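You operate a simulated robot arm through the tools that you are given. There is no shell and no other tool.

Carry out the task below with a simulated robot arm. There is one attempt and no reset: what you move stays moved.

TASK
Seal the thick film bag and leave it on the pulled-out tray.
Fine: heat as the sealer's chart gives and left there, bag mid-tray, mouth under the bar, one stroke; the other bags stay open where they lie.

The check looks at the end state, three seconds after you hand in, the way a careful person would. Anything else that was tipped, shoved, dropped, spilled or broken makes it a failure. Lids that push on must go on centred and level and be pressed home; caps that screw on are set level and turned clockwise until they are tight.

THE ROBOT
A 7-joint arm with a two-finger parallel gripper, fixed in place. Base frame: the origin is on the floor under the middle of its stand, x ahead of it, y to its left, z up; the work surface is at about z = 840. Readings come in mm, degrees, newtons and seconds.
It reaches about 1372 mm from its shoulder. Its first joint turns from -149.0 to 149.0 degrees. Payload 3.43 kg.
The tool frame sits at the grasp point between the pads (the TCP): z along the fingers, y along the line on which they close. The tips reach 30 mm beyond it. Largest opening 94 mm; finger width 28, thickness 10; the body of the gripper, 50 by 96 mm, starts 55 mm behind the TCP.
Orientation is that of the tool frame in the base frame, as a unit quaternion [w, x, y, z]. With the fingers straight down and closing along the base's y, the tool's x points along the base's -x, its y along +y and its z along -z.

THE INTERFACE
- The arm moves only by the tool nudge_tool. Its argument "commands" is one flat list of numbers, 7 for each row, row after row: the shift along the base's x, y, z in units of 50 mm (1.0 is 50 mm), then the turn, a rotation vector about the base's x, y, z in units of 5 degrees (1.0 is 5 degrees), then the gripper command, from -1 (shut) to 1 (fully open), values between in proportion. In form: [dx, dy, dz, rx, ry, rz, fingers, dx, dy, dz, rx, ry, rz, fingers, ...]. A call has 1 to 20 rows; each row shifts and turns the commanded pose from where the row before left it. A call with a number of a shift or a turn outside -1 to 1 is refused whole. A row lasts 0.2 s, in which the tool goes at most 50 mm and 8.6 degrees; a call with a longer step from one row to the next is refused whole, and so is a gripper value outside its range. A pose out of reach is approached as far as the arm can. The call stops where the force on the tool passes 60 N (or 10 N more than at its start, if that is more) or the arm is blocked; 0.2 s more then pass. Each finger travels about 45 mm/s and halts on what it meets, pressing with about 36 N; the grip force reading is that of the motor and also rises with nothing between the fingers. The clock runs only during rows and for 0.2 s after the last one: add rows that do not move to give the fingers time. The reply holds the time, the measured pose of the TCP, the force on the tool along the base axes, the opening and the grip force, in the units named above and with some noise, with the torque about the TCP (base axes, N m) and any sound that the robot's microphone picked up, and new pictures: "views" is both (left out), scene, wrist or none.
- Cameras (640 x 400 px; columns grow to the right, rows downward): "scene" is fixed at [47.9, -671.1, 1400.5]; the picture's right is [-0.49, -0.87, 0.00], its down [-0.62, 0.34, -0.71] and it looks along [0.62, -0.34, -0.71] (base axes); focal length 251 px, centre (320, 200). "wrist" rides on the gripper at [76, 14, -103] in the tool frame; the picture's right is [-0.18, 0.98, 0.00], its down [-0.75, -0.14, -0.64] and it looks along [-0.63, -0.12, 0.77] (tool axes); focal length 243 px, centre (320, 200). There is no depth. A picture from a camera that has moved, and an enlarged one, comes with that camera's place and axes in the base frame and with its lens. The place of the scene camera against the robot may be out by one fixed shift of up to 25 mm in any direction.
- close_up(camera, box): a new picture of the part [left, top, right, bottom] of that camera's present view, enlarged. No time passes.
- close_job(): hands the job in; it is judged then, once.

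Places have to be worked out from the pictures, the camera data and where the tool is seen. Open the gripper and draw the arm clear of the work before you hand the job in, unless the task says otherwise.

The tools are called after "Emit:" by a JSON object that holds its "fn" and its "kwargs". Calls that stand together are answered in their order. nudge_tool: Moves the arm, as the interface text tells. Its arguments: {"type":"object","properties":{"commands":{"type":"array","items":{"type":"number"}},"views":{"type":"string","enum":["both","scene","wrist","none"]}},"required":["commands"]} The other tools are called the same way: close_up (camera, box) takes an enlarged picture of a part of a camera's view; close_job () hands the job in.

At the start:

```text
clock: 0.0
ee_pos: [378.0, -912.6, 1184.0]
tool_rot: [0.0, 0.0, 1.0, 0.0]
force: [-0.9, -0.1, 0.2]
wrist_torque: [0.0, -0.02, -0.01]
opening: 94.3
grasp_force: 0.1
```

scene: 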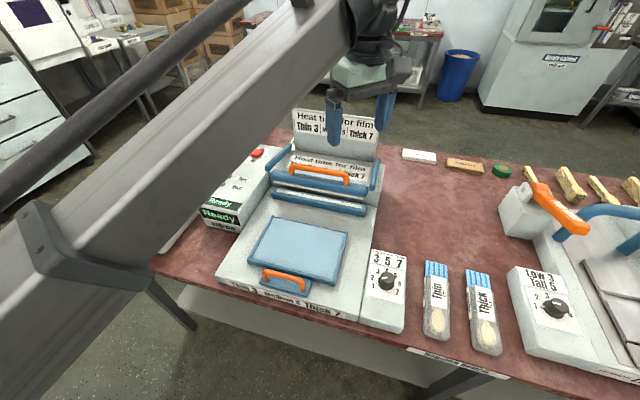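
wrist: 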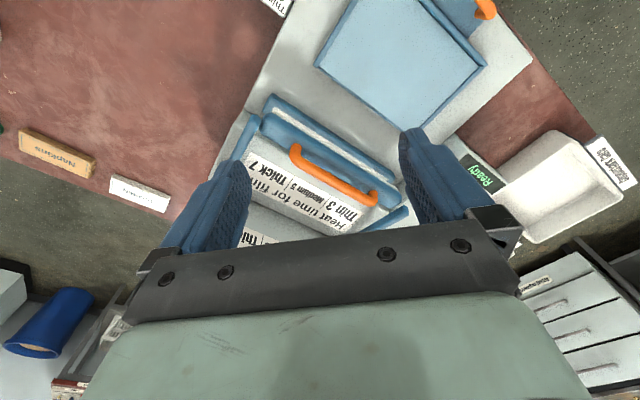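

The scene shows a bag sealer with a chart, tray, knob and bar, with two bags at its right; I take enlarged looks before moving anything.

Emit:
{"fn": "close_up", "kwargs": {"camera": "scene", "box": [200, 90, 420, 340]}}

Emit:
{"fn": "close_up", "kwargs": {"camera": "scene", "box": [340, 230, 640, 400]}}

Emit:
{"fn": "close_up", "kwargs": {"camera": "wrist", "box": [220, 0, 640, 260]}}

Emit:
{"fn": "close_up", "kwargs": {"camera": "scene", "box": [350, 240, 520, 370]}}

```text
1.60 times, centred on (310, 215) of scene
camera zoom: at [47.9, -671.1, 1400.5], right [-0.49, -0.87, 0.0], down [-0.62, 0.34, -0.71], along [0.62, -0.34, -0.71], focal length 401 px, centre (336, 176)
```

zoom: 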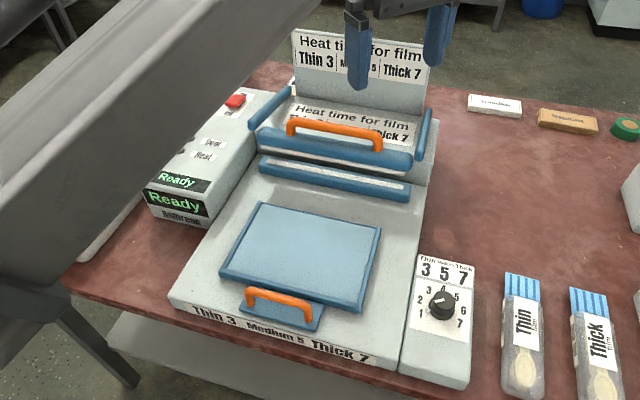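

```text
2.13 times, centred on (490, 315) of scene
camera zoom: at [47.9, -671.1, 1400.5], right [-0.49, -0.87, 0.0], down [-0.62, 0.34, -0.71], along [0.62, -0.34, -0.71], focal length 535 px, centre (-43, -45)
```

zoom: 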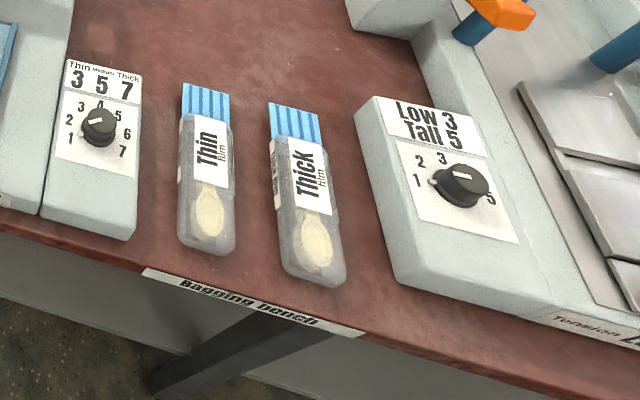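

```text
1.52 times, centred on (430, 130) of wrist
camera zoom: at [302.4, -898.5, 1287.1], right [0.18, 0.98, 0.0], down [0.75, -0.14, 0.64], along [0.63, -0.12, -0.77], focal length 370 px, centre (152, 307)
```

zoom: 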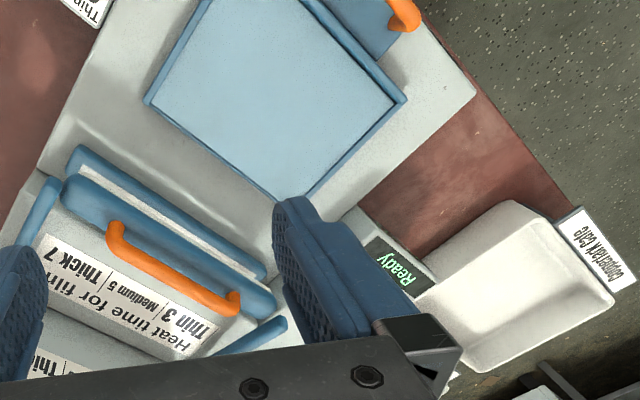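

```text
3.08 times, centred on (435, 305) of scene
camera zoom: at [47.9, -671.1, 1400.5], right [-0.49, -0.87, 0.0], down [-0.62, 0.34, -0.71], along [0.62, -0.34, -0.71], focal length 771 px, centre (-34, -123)
```

zoom: 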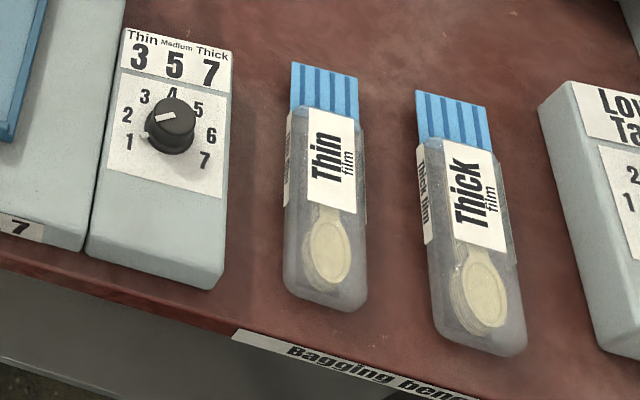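

The sealer has a dial, a status box with a red button, a bar with an orange handle and a tray with another orange handle. I zoom further to read labels and the dial's pointer.

Emit:
{"fn": "close_up", "kwargs": {"camera": "scene", "box": [195, 140, 275, 240]}}

Emit:
{"fn": "close_up", "kwargs": {"camera": "scene", "box": [265, 100, 390, 220]}}

Emit:
{"fn": "close_up", "kwargs": {"camera": "scene", "box": [215, 215, 365, 330]}}

Emit:
{"fn": "close_up", "kwargs": {"camera": "scene", "box": [365, 245, 415, 310]}}

Emit:
{"fn": "close_up", "kwargs": {"camera": "scene", "box": [460, 260, 510, 360]}}

Emit:
{"fn": "close_up", "kwargs": {"camera": "scene", "box": [480, 130, 640, 370]}}

```text
4.00 times, centred on (235, 190) of scene
camera zoom: at [47.9, -671.1, 1400.5], right [-0.49, -0.87, 0.0], down [-0.62, 0.34, -0.71], along [0.62, -0.34, -0.71], focal length 1003 px, centre (660, 240)
```

zoom: 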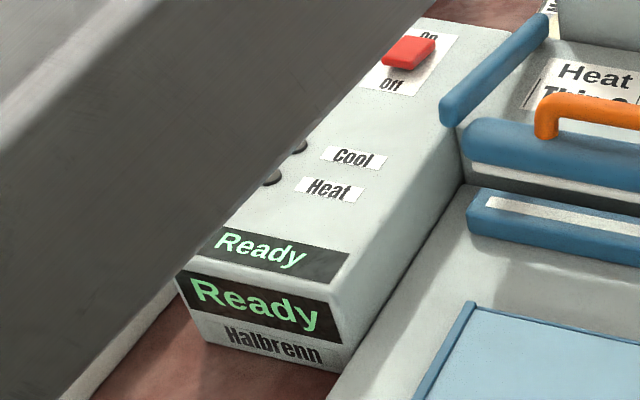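

```text
3.33 times, centred on (328, 160) of scene
camera zoom: at [47.9, -671.1, 1400.5], right [-0.49, -0.87, 0.0], down [-0.62, 0.34, -0.71], along [0.62, -0.34, -0.71], focal length 836 px, centre (295, 333)
```

zoom: 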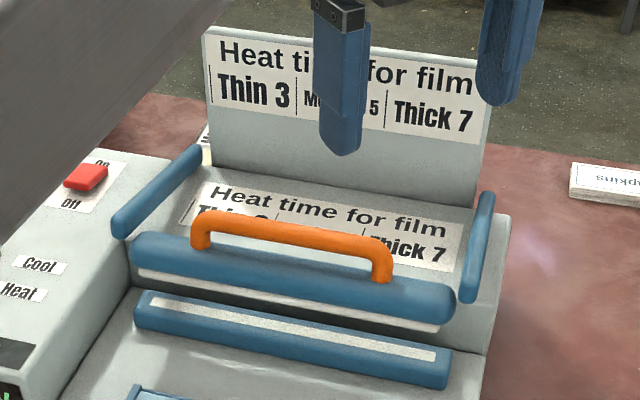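

```text
3.48 times, centred on (290, 272) of scene
camera zoom: at [47.9, -671.1, 1400.5], right [-0.49, -0.87, 0.0], down [-0.62, 0.34, -0.71], along [0.62, -0.34, -0.71], focal length 872 px, centre (424, -52)
```

zoom: 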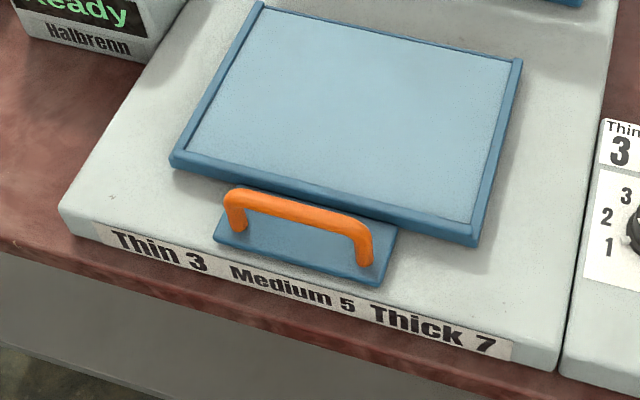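

```text
6.15 times, centred on (390, 278) of scene
camera zoom: at [47.9, -671.1, 1400.5], right [-0.49, -0.87, 0.0], down [-0.62, 0.34, -0.71], along [0.62, -0.34, -0.71], focal length 1543 px, centre (-111, -277)
```

zoom: 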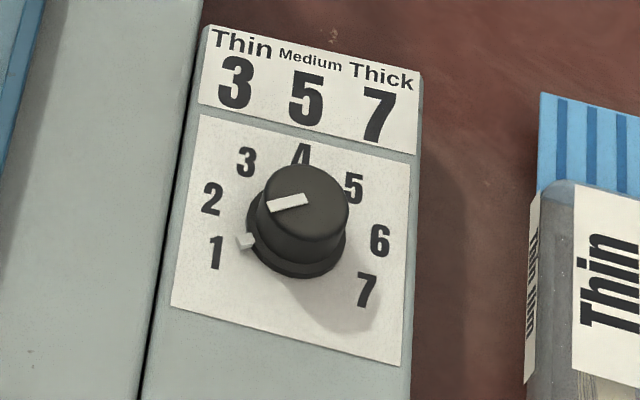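

```text
4.00 times, centred on (485, 310) of scene
camera zoom: at [47.9, -671.1, 1400.5], right [-0.49, -0.87, 0.0], down [-0.62, 0.34, -0.71], along [0.62, -0.34, -0.71], focal length 1003 px, centre (-340, -240)
```

zoom: 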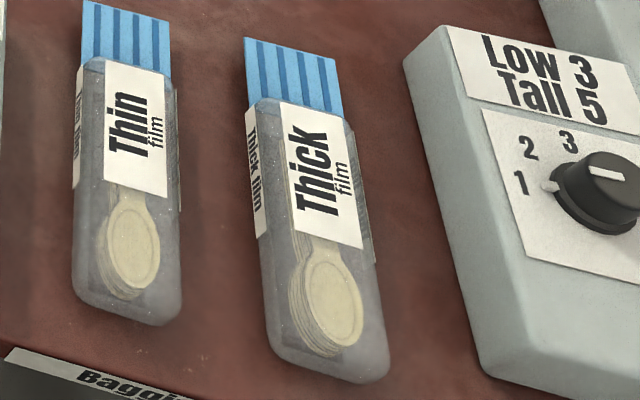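

```text
1.67 times, centred on (560, 250) of scene
camera zoom: at [47.9, -671.1, 1400.5], right [-0.49, -0.87, 0.0], down [-0.62, 0.34, -0.71], along [0.62, -0.34, -0.71], focal length 418 px, centre (-80, 117)
```

zoom: 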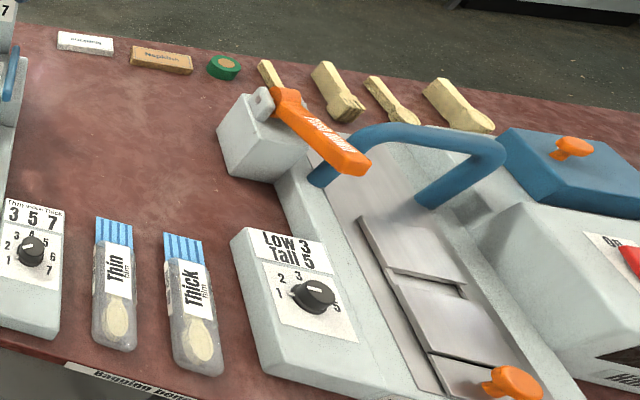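

The dial's nub sits at 1 and the chart says Thick 7; the tray looks pulled out now. I check the fingertips in the scene view to calibrate the scene camera, and look at the tray/bag areas in the wrist view.

Emit:
{"fn": "close_up", "kwargs": {"camera": "scene", "box": [310, 50, 410, 160]}}

Emit:
{"fn": "nudge_tool", "kwargs": {"commands": [0, 0, 0.4, 0, 0, -1, 1, 0, 0, 0.4, 0, 0, -1, 1, 0, 0, 0.4, 0, 0, -1, 1, 0, 0, 0, 0, 0, -1, 1, 0, 0, 0, 0, 0, -1, 1, 0, 0, 0, 0, 0, -1, 1, 0, 0, 0, 0, 0, -1, 1, 0, 0, 0, 0, 0, -1, 1, 0, 0, 0, 0, 0, -1, 1, 0, 0, 0, 0, 0, 0, 1], "views": "both"}}

```text
3.64 times, centred on (360, 105) of scene
camera zoom: at [47.9, -671.1, 1400.5], right [-0.49, -0.87, 0.0], down [-0.62, 0.34, -0.71], along [0.62, -0.34, -0.71], focal length 912 px, centre (174, 546)
```

zoom: 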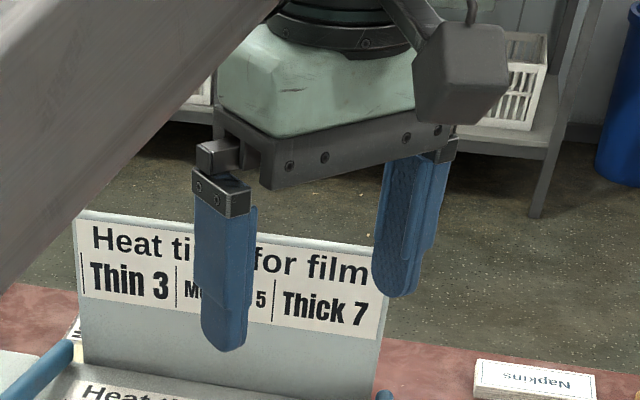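

```text
clock: 1.9
ee_pos: [379.7, -914.5, 1244.1]
tool_rot: [0.003, 0.356, 0.934, -0.004]
force: [1.6, -0.8, -2.0]
wrist_torque: [-0.08, 0.11, -0.08]
opening: 93.9
grasp_force: 0.1
stopped in row 9: the force on the tool passed its limit at 70 N (the readings are from after the stop); the commanded pose is now the measured one
camera wrist: at [331.7, -852.3, 1345.8], right [0.79, 0.61, 0.0], down [0.47, -0.6, 0.65], along [0.39, -0.52, -0.76], focal length 243 px, centre (320, 200)
```

scene: 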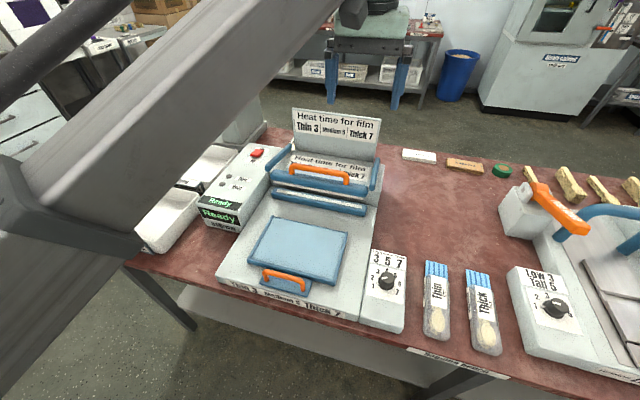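
wrist: 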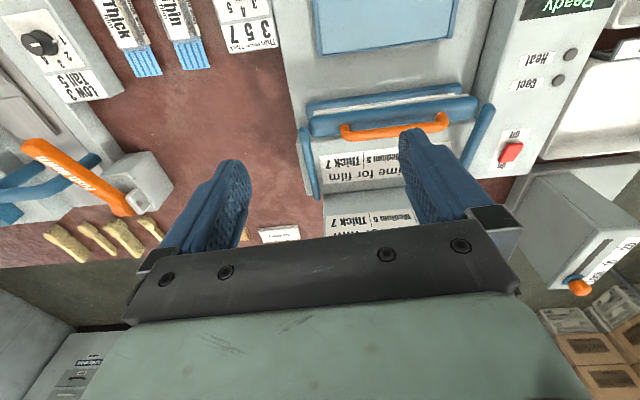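

Rotation halted near -42° with a 70 N reading though nothing seems to be touching; I try a small slow extra turn to see whether it was a transient or a limit.

Emit:
{"fn": "nudge_tool", "kwargs": {"commands": [0, 0, 0, 0, 0, 0, 1, 0, 0, 0, 0, 0, -0.3, 1, 0, 0, 0, 0, 0, -0.36, 1, 0, 0, 0, 0, 0, 0, 1], "views": "none"}}

Emit:
{"fn": "close_up", "kwargs": {"camera": "scene", "box": [200, 90, 420, 340]}}

Emit:
{"fn": "close_up", "kwargs": {"camera": "scene", "box": [195, 140, 275, 240]}}

Emit:
{"fn": "close_up", "kwargs": {"camera": "wrist", "box": [20, 0, 320, 180]}}

Emit:
{"fn": "close_up", "kwargs": {"camera": "wrist", "box": [290, 0, 640, 220]}}

```text
clock: 2.9
ee_pos: [378.8, -915.0, 1244.3]
tool_rot: [0.003, 0.383, 0.924, -0.005]
force: [-4.3, -12.4, -18.1]
wrist_torque: [0.26, -1.29, 0.81]
opening: 93.9
grasp_force: 0.0
```

```text
1.60 times, centred on (310, 215) of scene
camera zoom: at [47.9, -671.1, 1400.5], right [-0.49, -0.87, 0.0], down [-0.62, 0.34, -0.71], along [0.62, -0.34, -0.71], focal length 401 px, centre (336, 176)
```

zoom: 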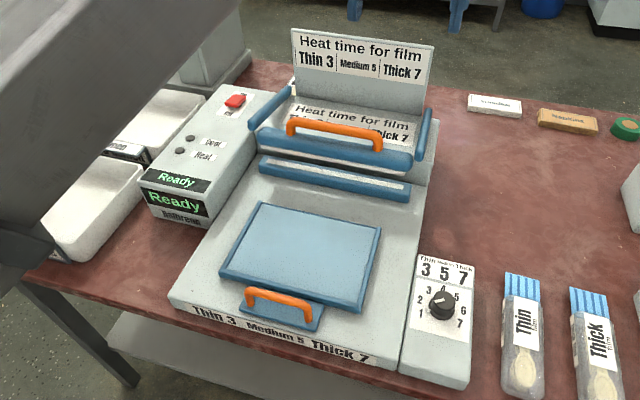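

```text
4.00 times, centred on (235, 190) of scene
camera zoom: at [47.9, -671.1, 1400.5], right [-0.49, -0.87, 0.0], down [-0.62, 0.34, -0.71], along [0.62, -0.34, -0.71], focal length 1003 px, centre (660, 240)
```

zoom: 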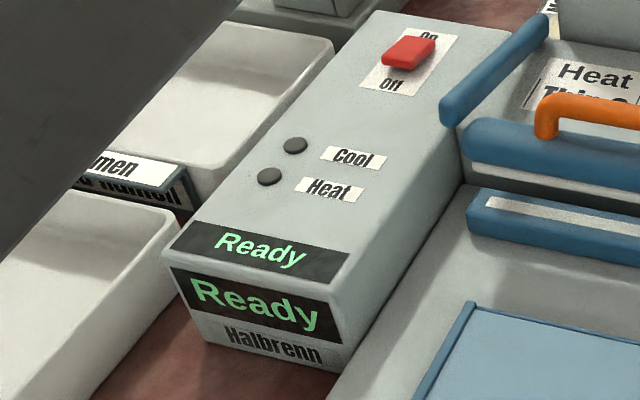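

```text
2.13 times, centred on (170, 90) of wrist
camera zoom: at [335.6, -849.8, 1345.8], right [0.83, 0.56, 0.0], down [0.43, -0.63, 0.65], along [0.36, -0.54, -0.76], focal length 518 px, centre (640, 435)
```

zoom: 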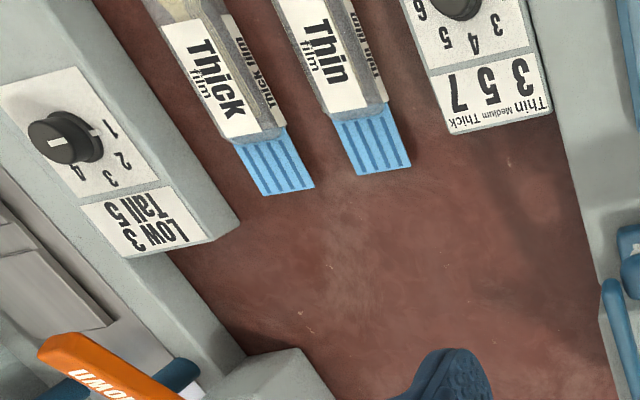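

```text
1.82 times, centred on (465, 110) of wrist
camera zoom: at [335.6, -849.8, 1345.8], right [0.83, 0.56, 0.0], down [0.43, -0.63, 0.65], along [0.36, -0.54, -0.76], focal length 441 px, centre (56, 364)
```

zoom: 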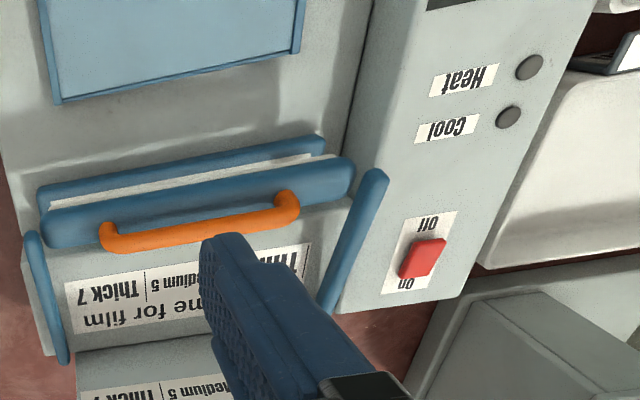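

A nonzero force reading remains, so I idle briefly to see whether it decays.

Emit:
{"fn": "nudge_tool", "kwargs": {"commands": [0, 0, 0, 0, 0, 0, 1, 0, 0, 0, 0, 0, 0, 1], "views": "none"}}

```text
clock: 3.5
ee_pos: [380.1, -914.8, 1244.5]
tool_rot: [0.003, 0.384, 0.923, -0.005]
force: [5.0, -8.9, -22.3]
wrist_torque: [-0.4, -0.27, 0.05]
opening: 94.0
grasp_force: 0.1
```

The steady downward push suggests the wrist camera is against the forearm at this high pose. I turn back 10°, and move toward above the dial (judged near x 212, y -901), lower down.

Emit:
{"fn": "nudge_tool", "kwargs": {"commands": [0, 0, 0, 0, 0, 1, 1, 0, 0, 0, 0, 0, 1, 1, 0, 0, 0, 0, 0, 1, 1, -0.5, 0, -0.4, 0, 0, 0, 1, -0.5, 0, -0.4, 0, 0, 0, 1, -0.5, 0.05, -0.4, 0, 0, 0, 1, -0.5, 0.05, -0.4, 0, 0, 0, 1, -0.5, 0.05, -0.4, 0, 0, 0, 1, -0.5, 0.05, -0.4, 0, 0, 0, 1, -0.36, 0.05, -0.1, 0, 0, 0, 1, 0, 0, 0, 0, 0, 0, 1], "views": "both"}}

```text
clock: 5.9
ee_pos: [211.1, -902.2, 1117.5]
tool_rot: [0.004, 0.259, 0.966, -0.003]
force: [-0.2, 0.6, -0.9]
wrist_torque: [0.01, -0.01, -0.03]
opening: 94.0
grasp_force: 0.0
camera wrist: at [152.7, -850.8, 1219.9], right [0.65, 0.76, 0.0], down [0.58, -0.49, 0.65], along [0.49, -0.42, -0.76], focal length 243 px, centre (320, 200)
```

scene: 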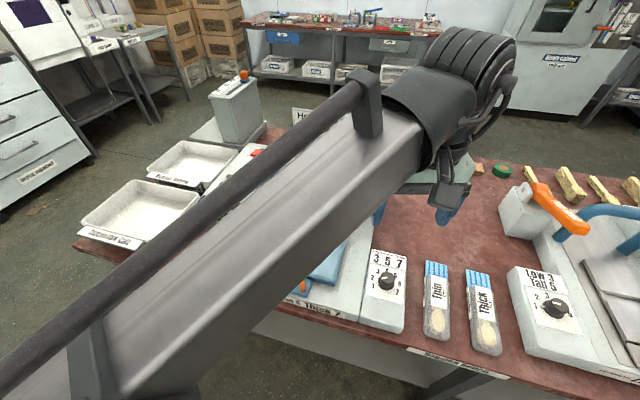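
wrist: 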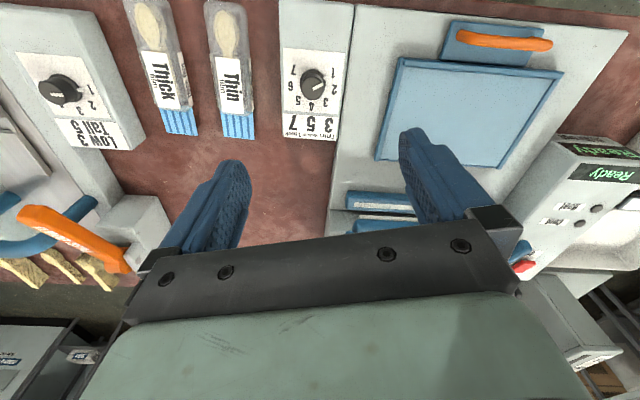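

Force is clear and the view is good. I take enlarged wrist views of the dial, bags and tray for measurement.

Emit:
{"fn": "close_up", "kwargs": {"camera": "wrist", "box": [270, 20, 370, 150]}}

Emit:
{"fn": "close_up", "kwargs": {"camera": "wrist", "box": [110, 0, 260, 145]}}

Emit:
{"fn": "close_up", "kwargs": {"camera": "wrist", "box": [320, 0, 640, 240]}}

```text
3.08 times, centred on (320, 85) of wrist
camera zoom: at [152.7, -850.8, 1219.9], right [0.65, 0.76, 0.0], down [0.58, -0.49, 0.65], along [0.49, -0.42, -0.76], focal length 746 px, centre (320, 554)
```

zoom: 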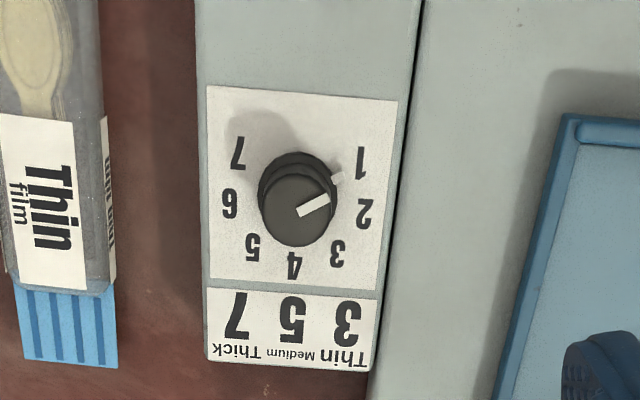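

```text
2.76 times, centred on (185, 72) of wrist
camera zoom: at [152.7, -850.8, 1219.9], right [0.65, 0.76, 0.0], down [0.58, -0.49, 0.65], along [0.49, -0.42, -0.76], focal length 669 px, centre (692, 552)
```

zoom: 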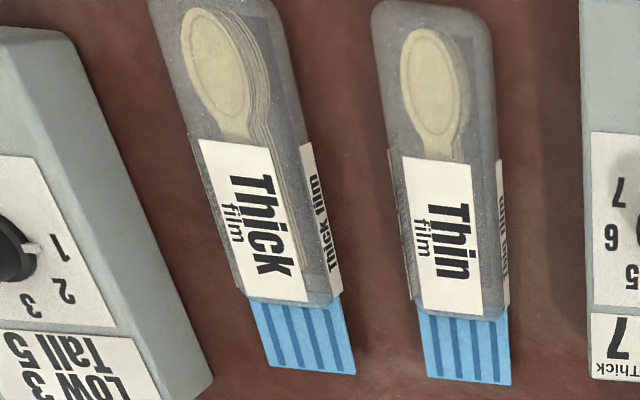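

```text
1.67 times, centred on (480, 120) of wrist
camera zoom: at [152.7, -850.8, 1219.9], right [0.65, 0.76, 0.0], down [0.58, -0.49, 0.65], along [0.49, -0.42, -0.76], focal length 404 px, centre (53, 333)
```

zoom: 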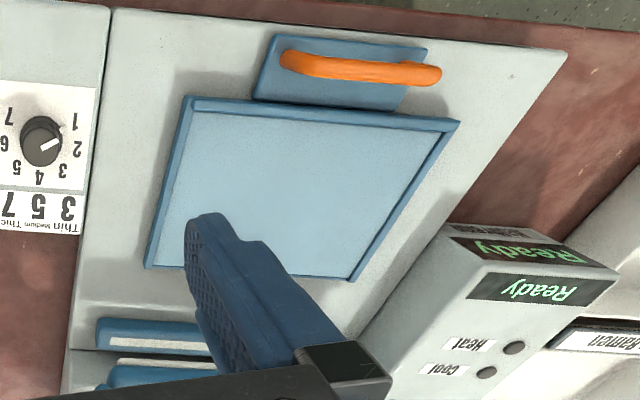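

The knob's line and skirt nub point at 1 and the scale steps about 40° each, so it needs about 240° clockwise to 7. I straighten the small tilt and come lower above the knob (about x 218, y -917) for a precise look.

Emit:
{"fn": "nudge_tool", "kwargs": {"commands": [0.07, -0.1, -0.4, 0.09, 0.07, 0, 1, 0.07, -0.1, -0.5, 0, 0, 0, 1, 0, -0.1, -0.5, 0, 0, 0, 1, 0, 0, -0.5, 0, 0, 0, 1, 0, 0, -0.4, 0, 0, 0, 1, 0, 0, 0, 0, 0, 0, 1], "views": "both"}}

Emit:
{"fn": "close_up", "kwargs": {"camera": "wrist", "box": [220, 30, 420, 160]}}

```text
clock: 7.3
ee_pos: [216.6, -916.0, 1003.5]
tool_rot: [-0.001, 0.26, 0.966, 0.0]
force: [-0.4, 0.1, 0.0]
wrist_torque: [-0.01, 0.0, 0.01]
opening: 94.1
grasp_force: 0.0
camera wrist: at [158.5, -865.5, 1106.2], right [0.65, 0.76, 0.0], down [0.58, -0.5, 0.64], along [0.49, -0.42, -0.77], focal length 243 px, centre (320, 200)
```

scene: 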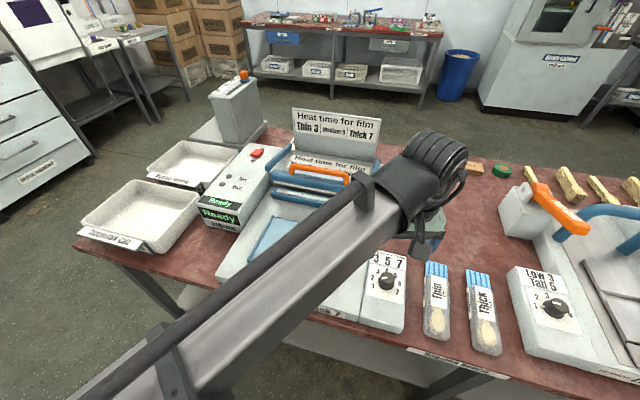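
wrist: 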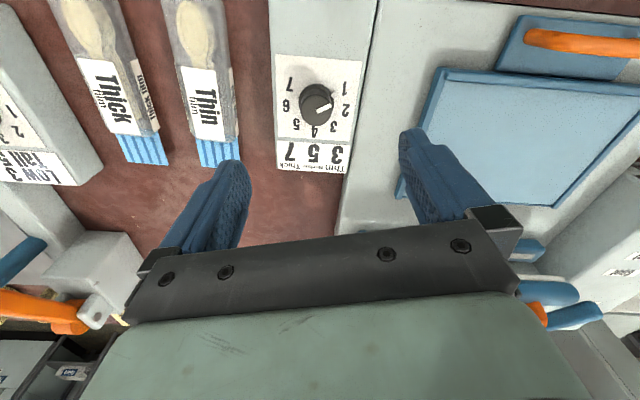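

```text
3.08 times, centred on (320, 95) of wrist
camera zoom: at [158.5, -865.5, 1106.2], right [0.65, 0.76, 0.0], down [0.58, -0.5, 0.64], along [0.49, -0.42, -0.77], focal length 746 px, centre (320, 523)
```

zoom: 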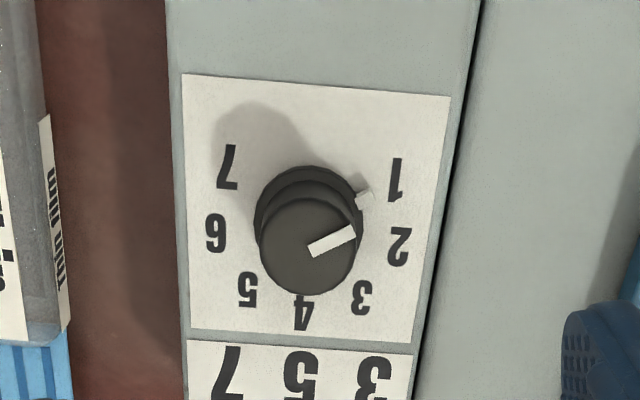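

The knob is judged near x 219, y -921 with top around z 870–880. I turn the tool +100° to test yaw range and get a second viewpoint for height.

Emit:
{"fn": "nudge_tool", "kwargs": {"commands": [0.04, -0.08, 0, 0, 0, 1, 1, 0, 0, 0, 0, 0, 1, 1, 0, 0, 0, 0, 0, 1, 1, 0, 0, 0, 0, 0, 1, 1, 0, 0, 0, 0, 0, 1, 1, 0, 0, 0, 0, 0, 1, 1, 0, 0, 0, 0, 0, 1, 1, 0, 0, 0, 0, 0, 1, 1, 0, 0, 0, 0, 0, 1, 1, 0, 0, 0, 0, 0, 1, 1, 0, 0, 0, 0, 0, 1, 1, 0, 0, 0, 0, 0, 1, 1, 0, 0, 0, 0, 0, 1, 1, 0, 0, 0, 0, 0, 1, 1, 0, 0, 0, 0, 0, 1, 1, 0, 0, 0, 0, 0, 1, 1, 0, 0, 0, 0, 0, 1, 1, 0, 0, 0, 0, 0, 1, 1, 0, 0, 0, 0, 0, 1, 1, 0, 0, 0, 0, 0, 1, 1], "views": "both"}}

Emit:
{"fn": "close_up", "kwargs": {"camera": "wrist", "box": [220, 30, 420, 160]}}

```text
clock: 11.5
ee_pos: [220.0, -920.8, 1003.7]
tool_rot: [-0.001, -0.574, 0.819, -0.001]
force: [0.3, -0.3, 0.2]
wrist_torque: [0.0, 0.02, 0.0]
opening: 93.7
grasp_force: 0.0
camera wrist: at [180.7, -987.4, 1106.3], right [-0.86, 0.51, 0.0], down [0.39, 0.66, 0.64], along [0.33, 0.55, -0.77], focal length 243 px, centre (320, 200)
```

scene: 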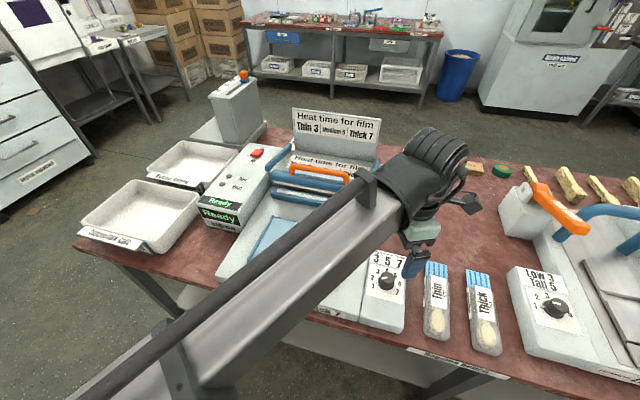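
wrist: 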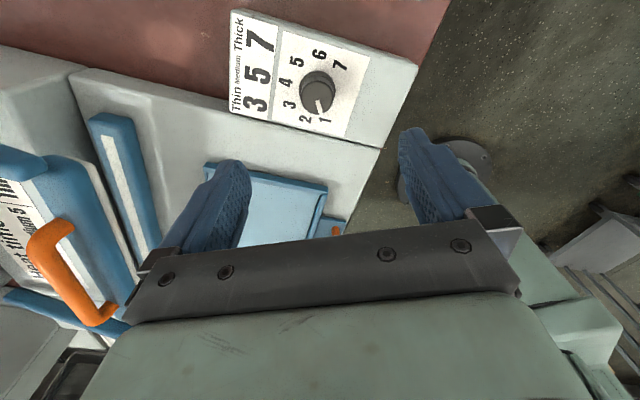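

```text
3.08 times, centred on (320, 95) of wrist
camera zoom: at [180.7, -987.4, 1106.3], right [-0.86, 0.51, 0.0], down [0.39, 0.66, 0.64], along [0.33, 0.55, -0.77], focal length 746 px, centre (320, 523)
```

zoom: 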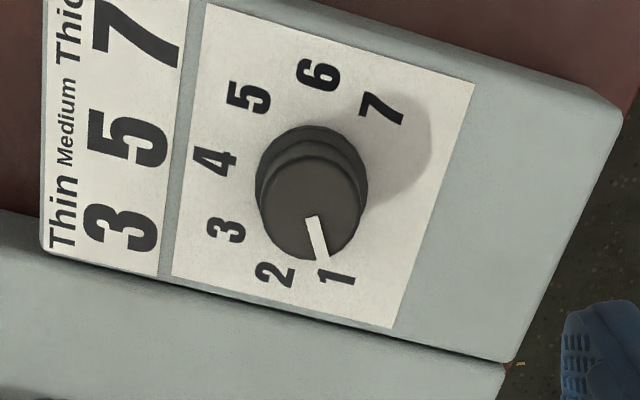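

Triangulating gives the knob centre at about (221, -924), top z ≈ 865, panel z ≈ 842, with number 1 at azimuth 75°, 4 at -45°, 7 at -165°. I turn to yaw +95°, narrow the fingers to ~50 mm and come down to z ≈ 930 over the knob.

Emit:
{"fn": "nudge_tool", "kwargs": {"commands": [0.026, -0.07, 0, 0, 0, 1, 0.1, 0, 0, 0, 0, 0, 1, 0.1, 0, 0, 0, 0, 0, 1, 0.1, 0, 0, 0, 0, 0, 1, 0.1, 0, 0, 0, 0, 0, 1, 0.1, 0, 0, -0.5, 0, 0, 0, 0.1, 0, 0, -0.5, 0, 0, 0, 0.1, 0, 0, -0.5, 0, 0, 0, 0.1, 0, 0, 0, 0, 0, 0, 0.1], "views": "both"}}

Emit:
{"fn": "close_up", "kwargs": {"camera": "wrist", "box": [220, 60, 420, 190]}}

```text
clock: 13.5
ee_pos: [243.8, -921.3, 928.6]
tool_rot: [0.001, 0.733, -0.68, 0.001]
force: [0.0, -0.5, -0.3]
wrist_torque: [0.02, -0.02, -0.04]
opening: 51.8
grasp_force: 0.0
out of reach, approached as far as the arm can: row 6, 7
camera wrist: at [234.7, -998.5, 1032.2], right [-0.99, 0.11, 0.0], down [0.08, 0.76, 0.64], along [0.07, 0.64, -0.77], focal length 243 px, centre (320, 200)
```

scene: 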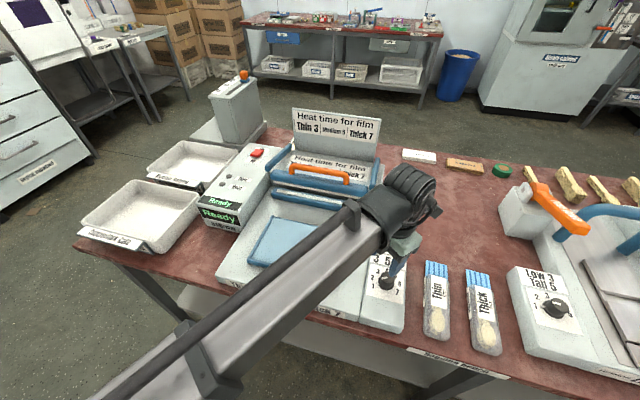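
wrist: 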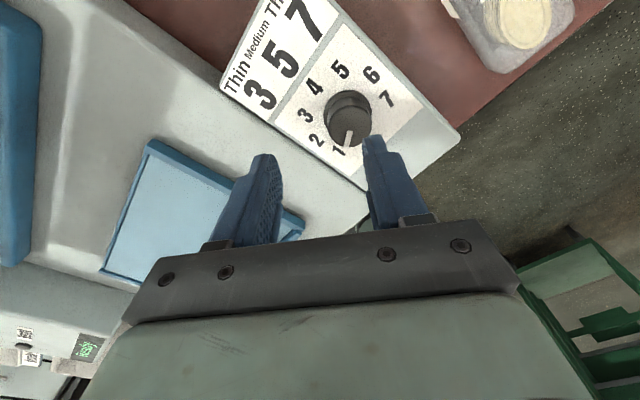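

```text
3.08 times, centred on (320, 125) of wrist
camera zoom: at [234.7, -998.5, 1032.2], right [-0.99, 0.11, 0.0], down [0.08, 0.76, 0.64], along [0.07, 0.64, -0.77], focal length 746 px, centre (320, 431)
```

zoom: 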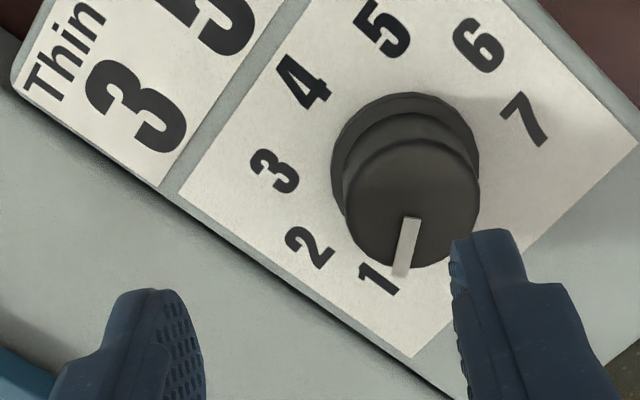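

The arm ran out of reach at yaw 95° (TCP sits 23 mm off). I raise a little and turn back 20° to see where the TCP settles.

Emit:
{"fn": "nudge_tool", "kwargs": {"commands": [0, 0, 0.5, 0, 0, -1, 0.1, 0, 0, 0, 0, 0, -1, 0.1, 0, 0, 0, 0, 0, -1, 0.1, 0, 0, 0, 0, 0, -1, 0.1, 0, 0, 0, 0, 0, 0, 0.1], "views": "none"}}

```text
clock: 14.7
ee_pos: [239.8, -920.8, 953.3]
tool_rot: [-0.001, -0.608, 0.794, 0.0]
force: [-0.1, -0.5, -0.9]
wrist_torque: [-0.01, -0.01, 0.0]
opening: 51.7
grasp_force: 0.0
```

Yaw is now 75° and responsive; I shift to the knob axis and down to z ≈ 930, then look.

Emit:
{"fn": "nudge_tool", "kwargs": {"commands": [-0.2, -0.04, 0, 0, 0, 0, 0.1, -0.17, -0.03, -0.2, 0, 0, 0, 0.1, 0, 0, -0.26, 0, 0, 0, 0.1, 0, 0, 0, 0, 0, 0, 0.1], "views": "both"}}

Emit:
{"fn": "close_up", "kwargs": {"camera": "wrist", "box": [220, 60, 420, 190]}}

```text
clock: 15.7
ee_pos: [220.3, -924.0, 931.2]
tool_rot: [0.0, -0.608, 0.794, 0.0]
force: [-0.2, -0.3, 0.0]
wrist_torque: [-0.02, 0.0, 0.01]
opening: 51.4
grasp_force: 0.0
camera wrist: at [188.6, -994.5, 1033.7], right [-0.9, 0.43, 0.0], down [0.33, 0.69, 0.64], along [0.28, 0.58, -0.77], focal length 243 px, centre (320, 200)
```

scene: 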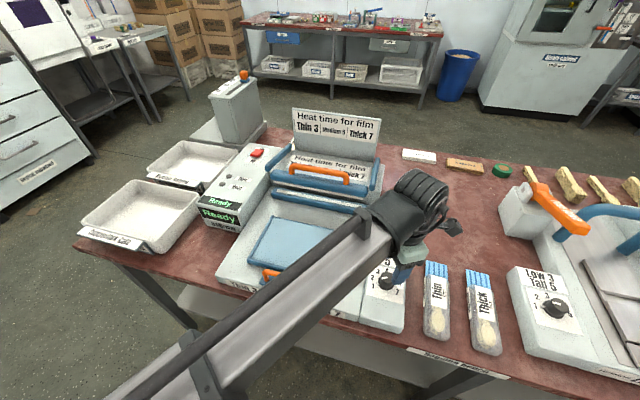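
wrist: 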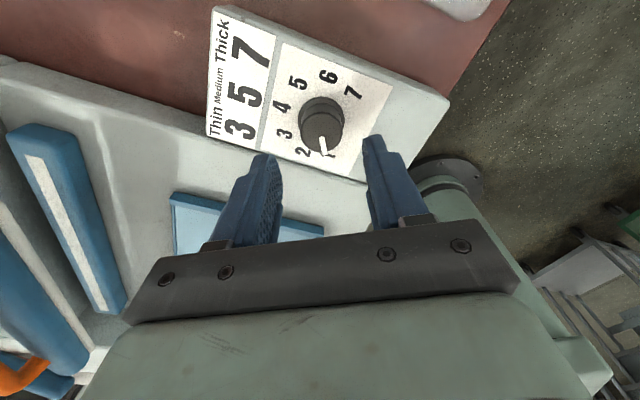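

```text
3.08 times, centred on (320, 125) of wrist
camera zoom: at [188.6, -994.5, 1033.7], right [-0.9, 0.43, 0.0], down [0.33, 0.69, 0.64], along [0.28, 0.58, -0.77], focal length 746 px, centre (320, 431)
```

zoom: 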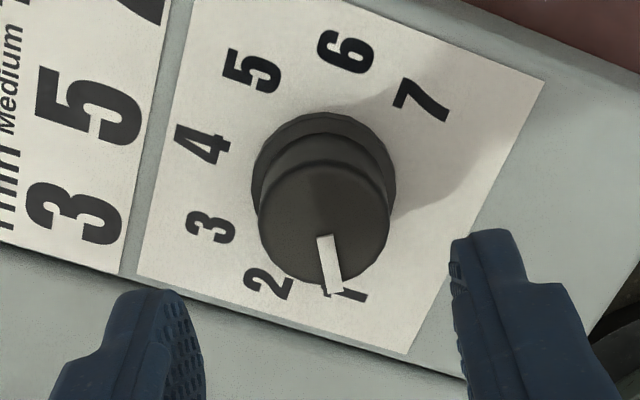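

Knob centre re-measured at (221, -924.7), under the TCP. I descend 50 mm so tips sit near z 851, then close on the knob.

Emit:
{"fn": "nudge_tool", "kwargs": {"commands": [0.01, -0.01, -0.4, 0, 0, 0, 0.1, 0, 0, -0.4, 0, 0, 0, 0.1, 0, 0, -0.2, 0, 0, 0, 0.1, 0, 0, 0, 0, 0, 0, 0.1, 0, 0, 0, 0, 0, 0, -1, 0, 0, 0, 0, 0, 0, -1, 0, 0, 0, 0, 0, 0, -1, 0, 0, 0, 0, 0, 0, -1], "views": "both"}}

Emit:
{"fn": "close_up", "kwargs": {"camera": "wrist", "box": [220, 90, 420, 220]}}

```text
clock: 17.5
ee_pos: [220.0, -925.0, 881.6]
tool_rot: [-0.001, -0.607, 0.794, 0.0]
force: [-18.6, 6.3, -5.5]
wrist_torque: [-0.03, 0.72, -0.04]
opening: 31.2
grasp_force: 45.5
camera wrist: at [187.8, -994.9, 983.8], right [-0.9, 0.43, 0.0], down [0.33, 0.69, 0.64], along [0.28, 0.58, -0.77], focal length 243 px, centre (320, 200)
```

scene: 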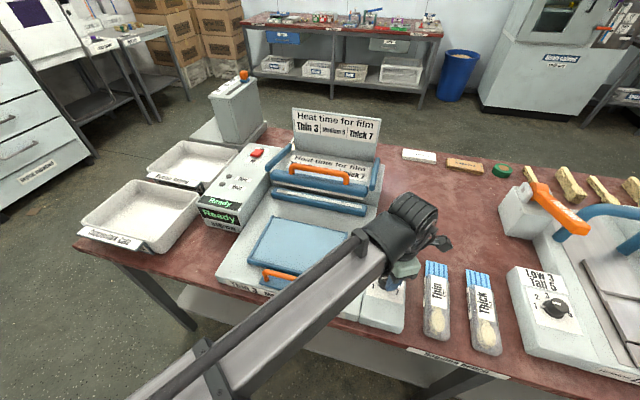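
wrist: 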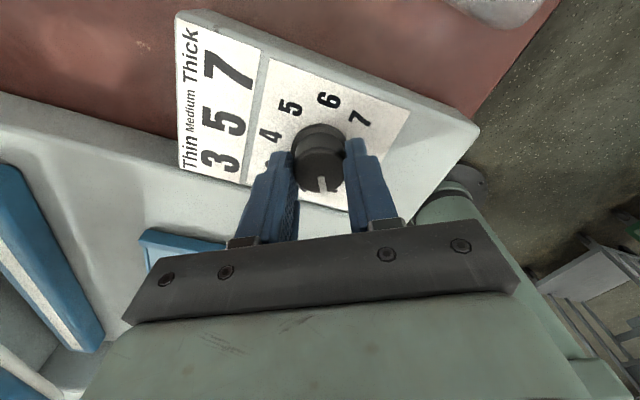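

```text
3.08 times, centred on (320, 155) of wrist
camera zoom: at [187.8, -994.9, 983.8], right [-0.9, 0.43, 0.0], down [0.33, 0.69, 0.64], along [0.28, 0.58, -0.77], focal length 746 px, centre (320, 338)
```

zoom: 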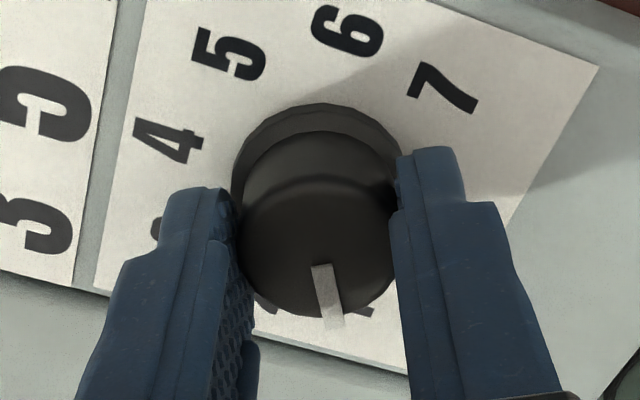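

Knob is gripped (31 mm) with a small side load along the closing line; I ease 1.5 mm that way and turn 80° clockwise.

Emit:
{"fn": "nudge_tool", "kwargs": {"commands": [-0.03, 0.008, 0, 0, 0, 0, -1, 0, 0, 0, 0, 0, -1, -1, 0, 0, 0, 0, 0, -1, -1, 0, 0, 0, 0, 0, -1, -1, 0, 0, 0, 0, 0, -1, -1, 0, 0, 0, 0, 0, -1, -1, 0, 0, 0, 0, 0, -1, -1, 0, 0, 0, 0, 0, -1, -1, 0, 0, 0, 0, 0, -1, -1, 0, 0, 0, 0, 0, -1, -1, 0, 0, 0, 0, 0, -1, -1, 0, 0, 0, 0, 0, -1, -1, 0, 0, 0, 0, 0, -1, -1, 0, 0, 0, 0, 0, -1, -1, 0, 0, 0, 0, 0, -1, -1, 0, 0, 0, 0, 0, -1, -1, 0, 0, 0, 0, 0, -1, -1, 0, 0, 0, 0, 0, 0, -1], "views": "both"}}

Emit:
{"fn": "close_up", "kwargs": {"camera": "wrist", "box": [220, 90, 420, 220]}}

```text
clock: 21.3
ee_pos: [219.8, -924.4, 880.8]
tool_rot: [0.0, 0.045, 0.999, 0.0]
force: [-6.2, -9.6, 8.5]
wrist_torque: [-0.39, 0.11, 0.02]
opening: 30.9
grasp_force: 45.2
camera wrist: at [146.6, -903.7, 983.8], right [0.27, 0.96, 0.0], down [0.74, -0.21, 0.64], along [0.62, -0.18, -0.77], focal length 243 px, centre (320, 200)
```

scene: 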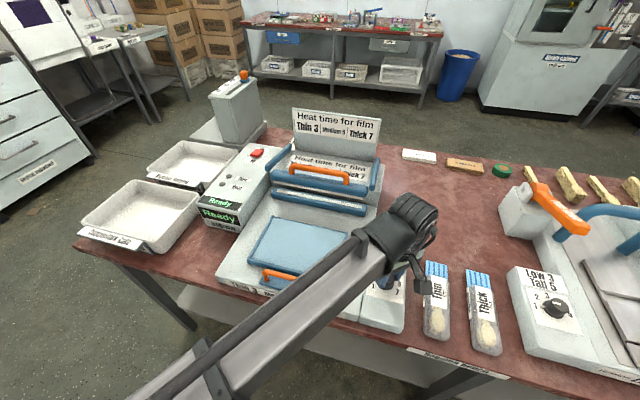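
wrist: 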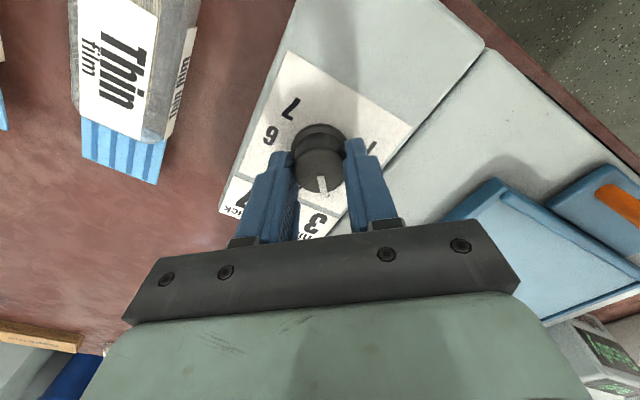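

```text
3.08 times, centred on (320, 155) of wrist
camera zoom: at [146.6, -903.7, 983.8], right [0.27, 0.96, 0.0], down [0.74, -0.21, 0.64], along [0.62, -0.18, -0.77], focal length 746 px, centre (320, 338)
```

zoom: 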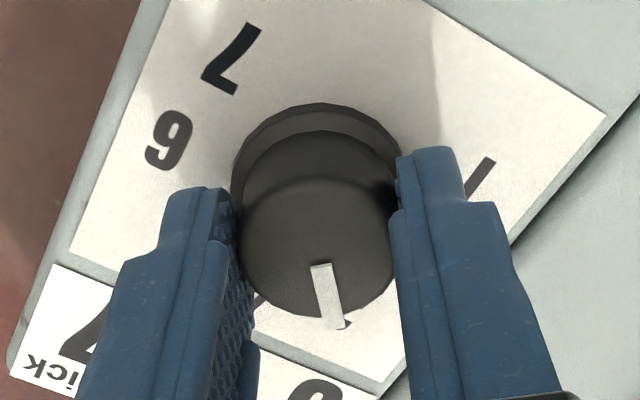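

The knob followed the full 80° (the line stays fixed between the fingers). I open to ~50 mm, rotate back +80° in place, ready to regrip.

Emit:
{"fn": "nudge_tool", "kwargs": {"commands": [0, 0, 0, 0, 0, 0, 0.1, 0, 0, 0, 0, 0, 0, 0.1, 0, 0, 0, 0, 0, 0, 0.1, 0, 0, 0, 0, 0, 1, 0.1, 0, 0, 0, 0, 0, 1, 0.1, 0, 0, 0, 0, 0, 1, 0.1, 0, 0, 0, 0, 0, 1, 0.1, 0, 0, 0, 0, 0, 1, 0.1, 0, 0, 0, 0, 0, 1, 0.1, 0, 0, 0, 0, 0, 1, 0.1, 0, 0, 0, 0, 0, 1, 0.1, 0, 0, 0, 0, 0, 1, 0.1, 0, 0, 0, 0, 0, 1, 0.1, 0, 0, 0, 0, 0, 1, 0.1, 0, 0, 0, 0, 0, 1, 0.1, 0, 0, 0, 0, 0, 1, 0.1, 0, 0, 0, 0, 0, 1, 0.1, 0, 0, 0, 0, 0, 1, 0.1, 0, 0, 0, 0, 0, 1, 0.1, 0, 0, 0, 0, 0, 0, 0.1], "views": "wrist"}}

Emit:
{"fn": "close_up", "kwargs": {"camera": "wrist", "box": [220, 90, 420, 220]}}

```text
clock: 25.5
ee_pos: [220.4, -924.1, 881.3]
tool_rot: [-0.002, -0.608, 0.794, -0.001]
force: [-0.1, 0.0, -0.5]
wrist_torque: [0.01, -0.03, -0.02]
opening: 51.9
grasp_force: 0.0
camera wrist: at [187.7, -993.6, 983.4], right [-0.9, 0.43, 0.0], down [0.33, 0.69, 0.64], along [0.28, 0.58, -0.77], focal length 243 px, centre (320, 200)
```

wrist: 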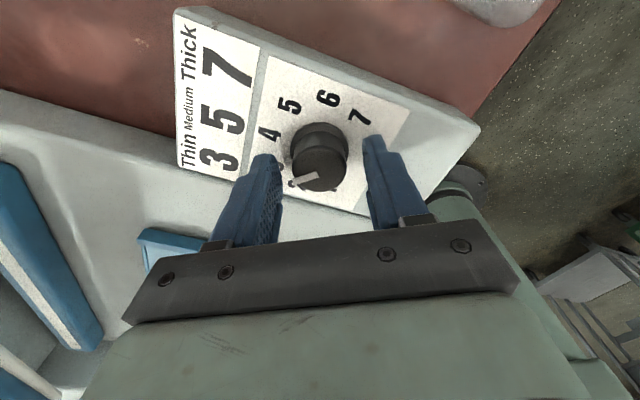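

```text
3.08 times, centred on (320, 155) of wrist
camera zoom: at [187.7, -993.6, 983.4], right [-0.9, 0.43, 0.0], down [0.33, 0.69, 0.64], along [0.28, 0.58, -0.77], focal length 746 px, centre (320, 338)
```

zoom: 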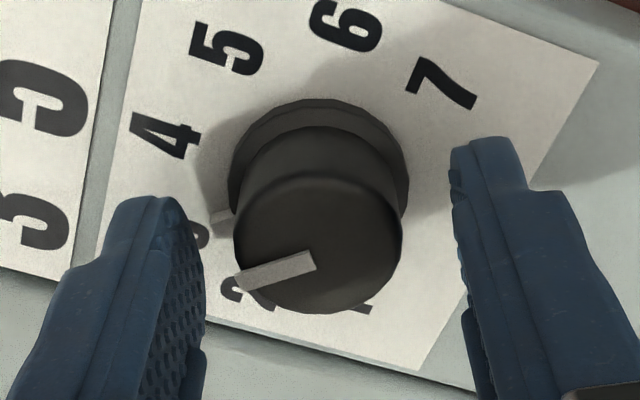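

The nub now sits at 3 as expected. I close again and turn another 80° clockwise.

Emit:
{"fn": "nudge_tool", "kwargs": {"commands": [-0.02, 0, 0, 0, 0, 0, -1, 0, 0, 0, 0, 0, 0, -1, 0, 0, 0, 0, 0, 0, -1, 0, 0, 0, 0, 0, -1, -1, 0, 0, 0, 0, 0, -1, -1, 0, 0, 0, 0, 0, -1, -1, 0, 0, 0, 0, 0, -1, -1, 0, 0, 0, 0, 0, -1, -1, 0, 0, 0, 0, 0, -1, -1, 0, 0, 0, 0, 0, -1, -1, 0, 0, 0, 0, 0, -1, -1, 0, 0, 0, 0, 0, -1, -1, 0, 0, 0, 0, 0, -1, -1, 0, 0, 0, 0, 0, -1, -1, 0, 0, 0, 0, 0, -1, -1, 0, 0, 0, 0, 0, -1, -1, 0, 0, 0, 0, 0, -1, -1, 0, 0, 0, 0, 0, -1, -1, 0, 0, 0, 0, 0, -1, -1, 0, 0, 0, 0, 0, 0, -1], "views": "wrist"}}

```text
clock: 29.7
ee_pos: [221.7, -924.7, 879.7]
tool_rot: [0.001, 0.044, 0.999, -0.001]
force: [26.2, -15.3, 4.4]
wrist_torque: [-0.2, -0.34, -0.01]
opening: 31.4
grasp_force: 45.2
camera wrist: at [147.0, -903.7, 983.4], right [0.27, 0.96, 0.0], down [0.74, -0.21, 0.64], along [0.62, -0.18, -0.76], focal length 243 px, centre (320, 200)
```

wrist: 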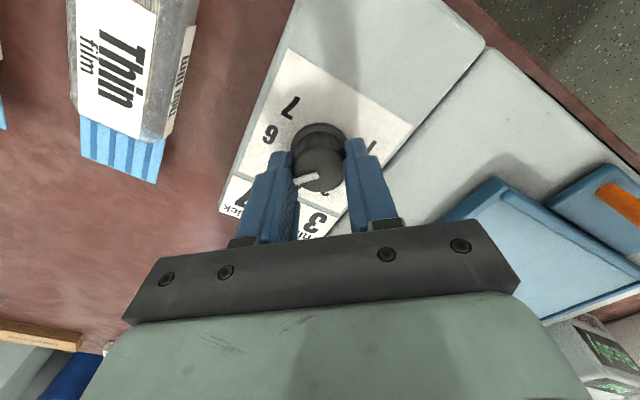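

Turned to about 5. A side load shows the axis is slightly toward +x/-y; I open, recentre a touch and rotate back +80°.

Emit:
{"fn": "nudge_tool", "kwargs": {"commands": [0, 0, 0, 0, 0, 0, 0.1, 0, 0, 0, 0, 0, 0, 0.1, 0.02, -0.01, 0, 0, 0, 0, 0.1, 0, 0, 0, 0, 0, 1, 0.1, 0, 0, 0, 0, 0, 1, 0.1, 0, 0, 0, 0, 0, 1, 0.1, 0, 0, 0, 0, 0, 1, 0.1, 0, 0, 0, 0, 0, 1, 0.1, 0, 0, 0, 0, 0, 1, 0.1, 0, 0, 0, 0, 0, 1, 0.1, 0, 0, 0, 0, 0, 1, 0.1, 0, 0, 0, 0, 0, 1, 0.1, 0, 0, 0, 0, 0, 1, 0.1, 0, 0, 0, 0, 0, 1, 0.1, 0, 0, 0, 0, 0, 1, 0.1, 0, 0, 0, 0, 0, 1, 0.1, 0, 0, 0, 0, 0, 1, 0.1, 0, 0, 0, 0, 0, 1, 0.1, 0, 0, 0, 0, 0, 1, 0.1, 0, 0, 0, 0, 0, 0, 0.1], "views": "wrist"}}

Emit:
{"fn": "close_up", "kwargs": {"camera": "wrist", "box": [220, 90, 420, 220]}}

```text
clock: 33.9
ee_pos: [219.7, -925.3, 880.8]
tool_rot: [-0.001, -0.609, 0.793, 0.0]
force: [-0.7, 0.0, 0.8]
wrist_torque: [0.01, 0.02, 0.01]
opening: 51.7
grasp_force: 0.1
camera wrist: at [187.6, -994.4, 983.8], right [-0.9, 0.43, 0.0], down [0.33, 0.69, 0.64], along [0.28, 0.58, -0.77], focal length 243 px, centre (320, 200)
```

wrist: 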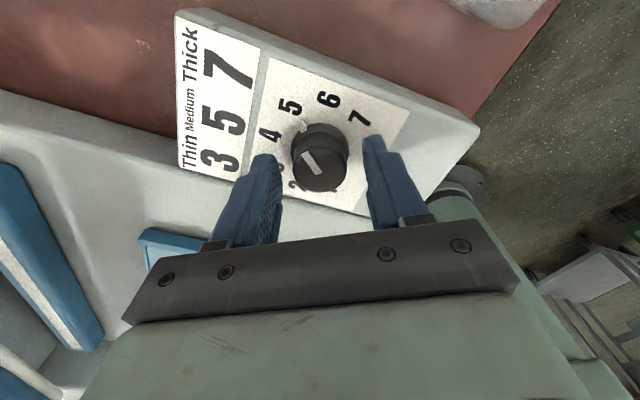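

```text
3.08 times, centred on (320, 155) of wrist
camera zoom: at [187.6, -994.4, 983.8], right [-0.9, 0.43, 0.0], down [0.33, 0.69, 0.64], along [0.28, 0.58, -0.77], focal length 746 px, centre (320, 338)
```

zoom: 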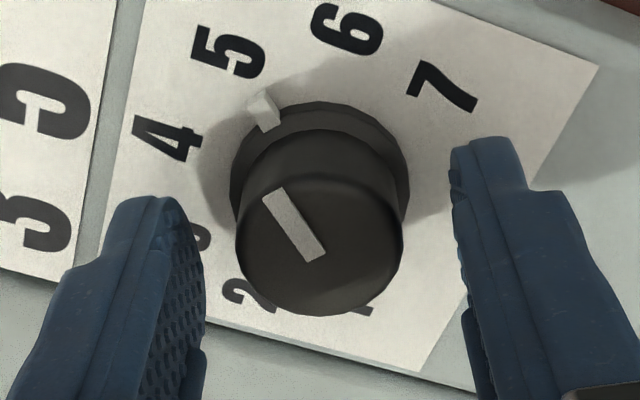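

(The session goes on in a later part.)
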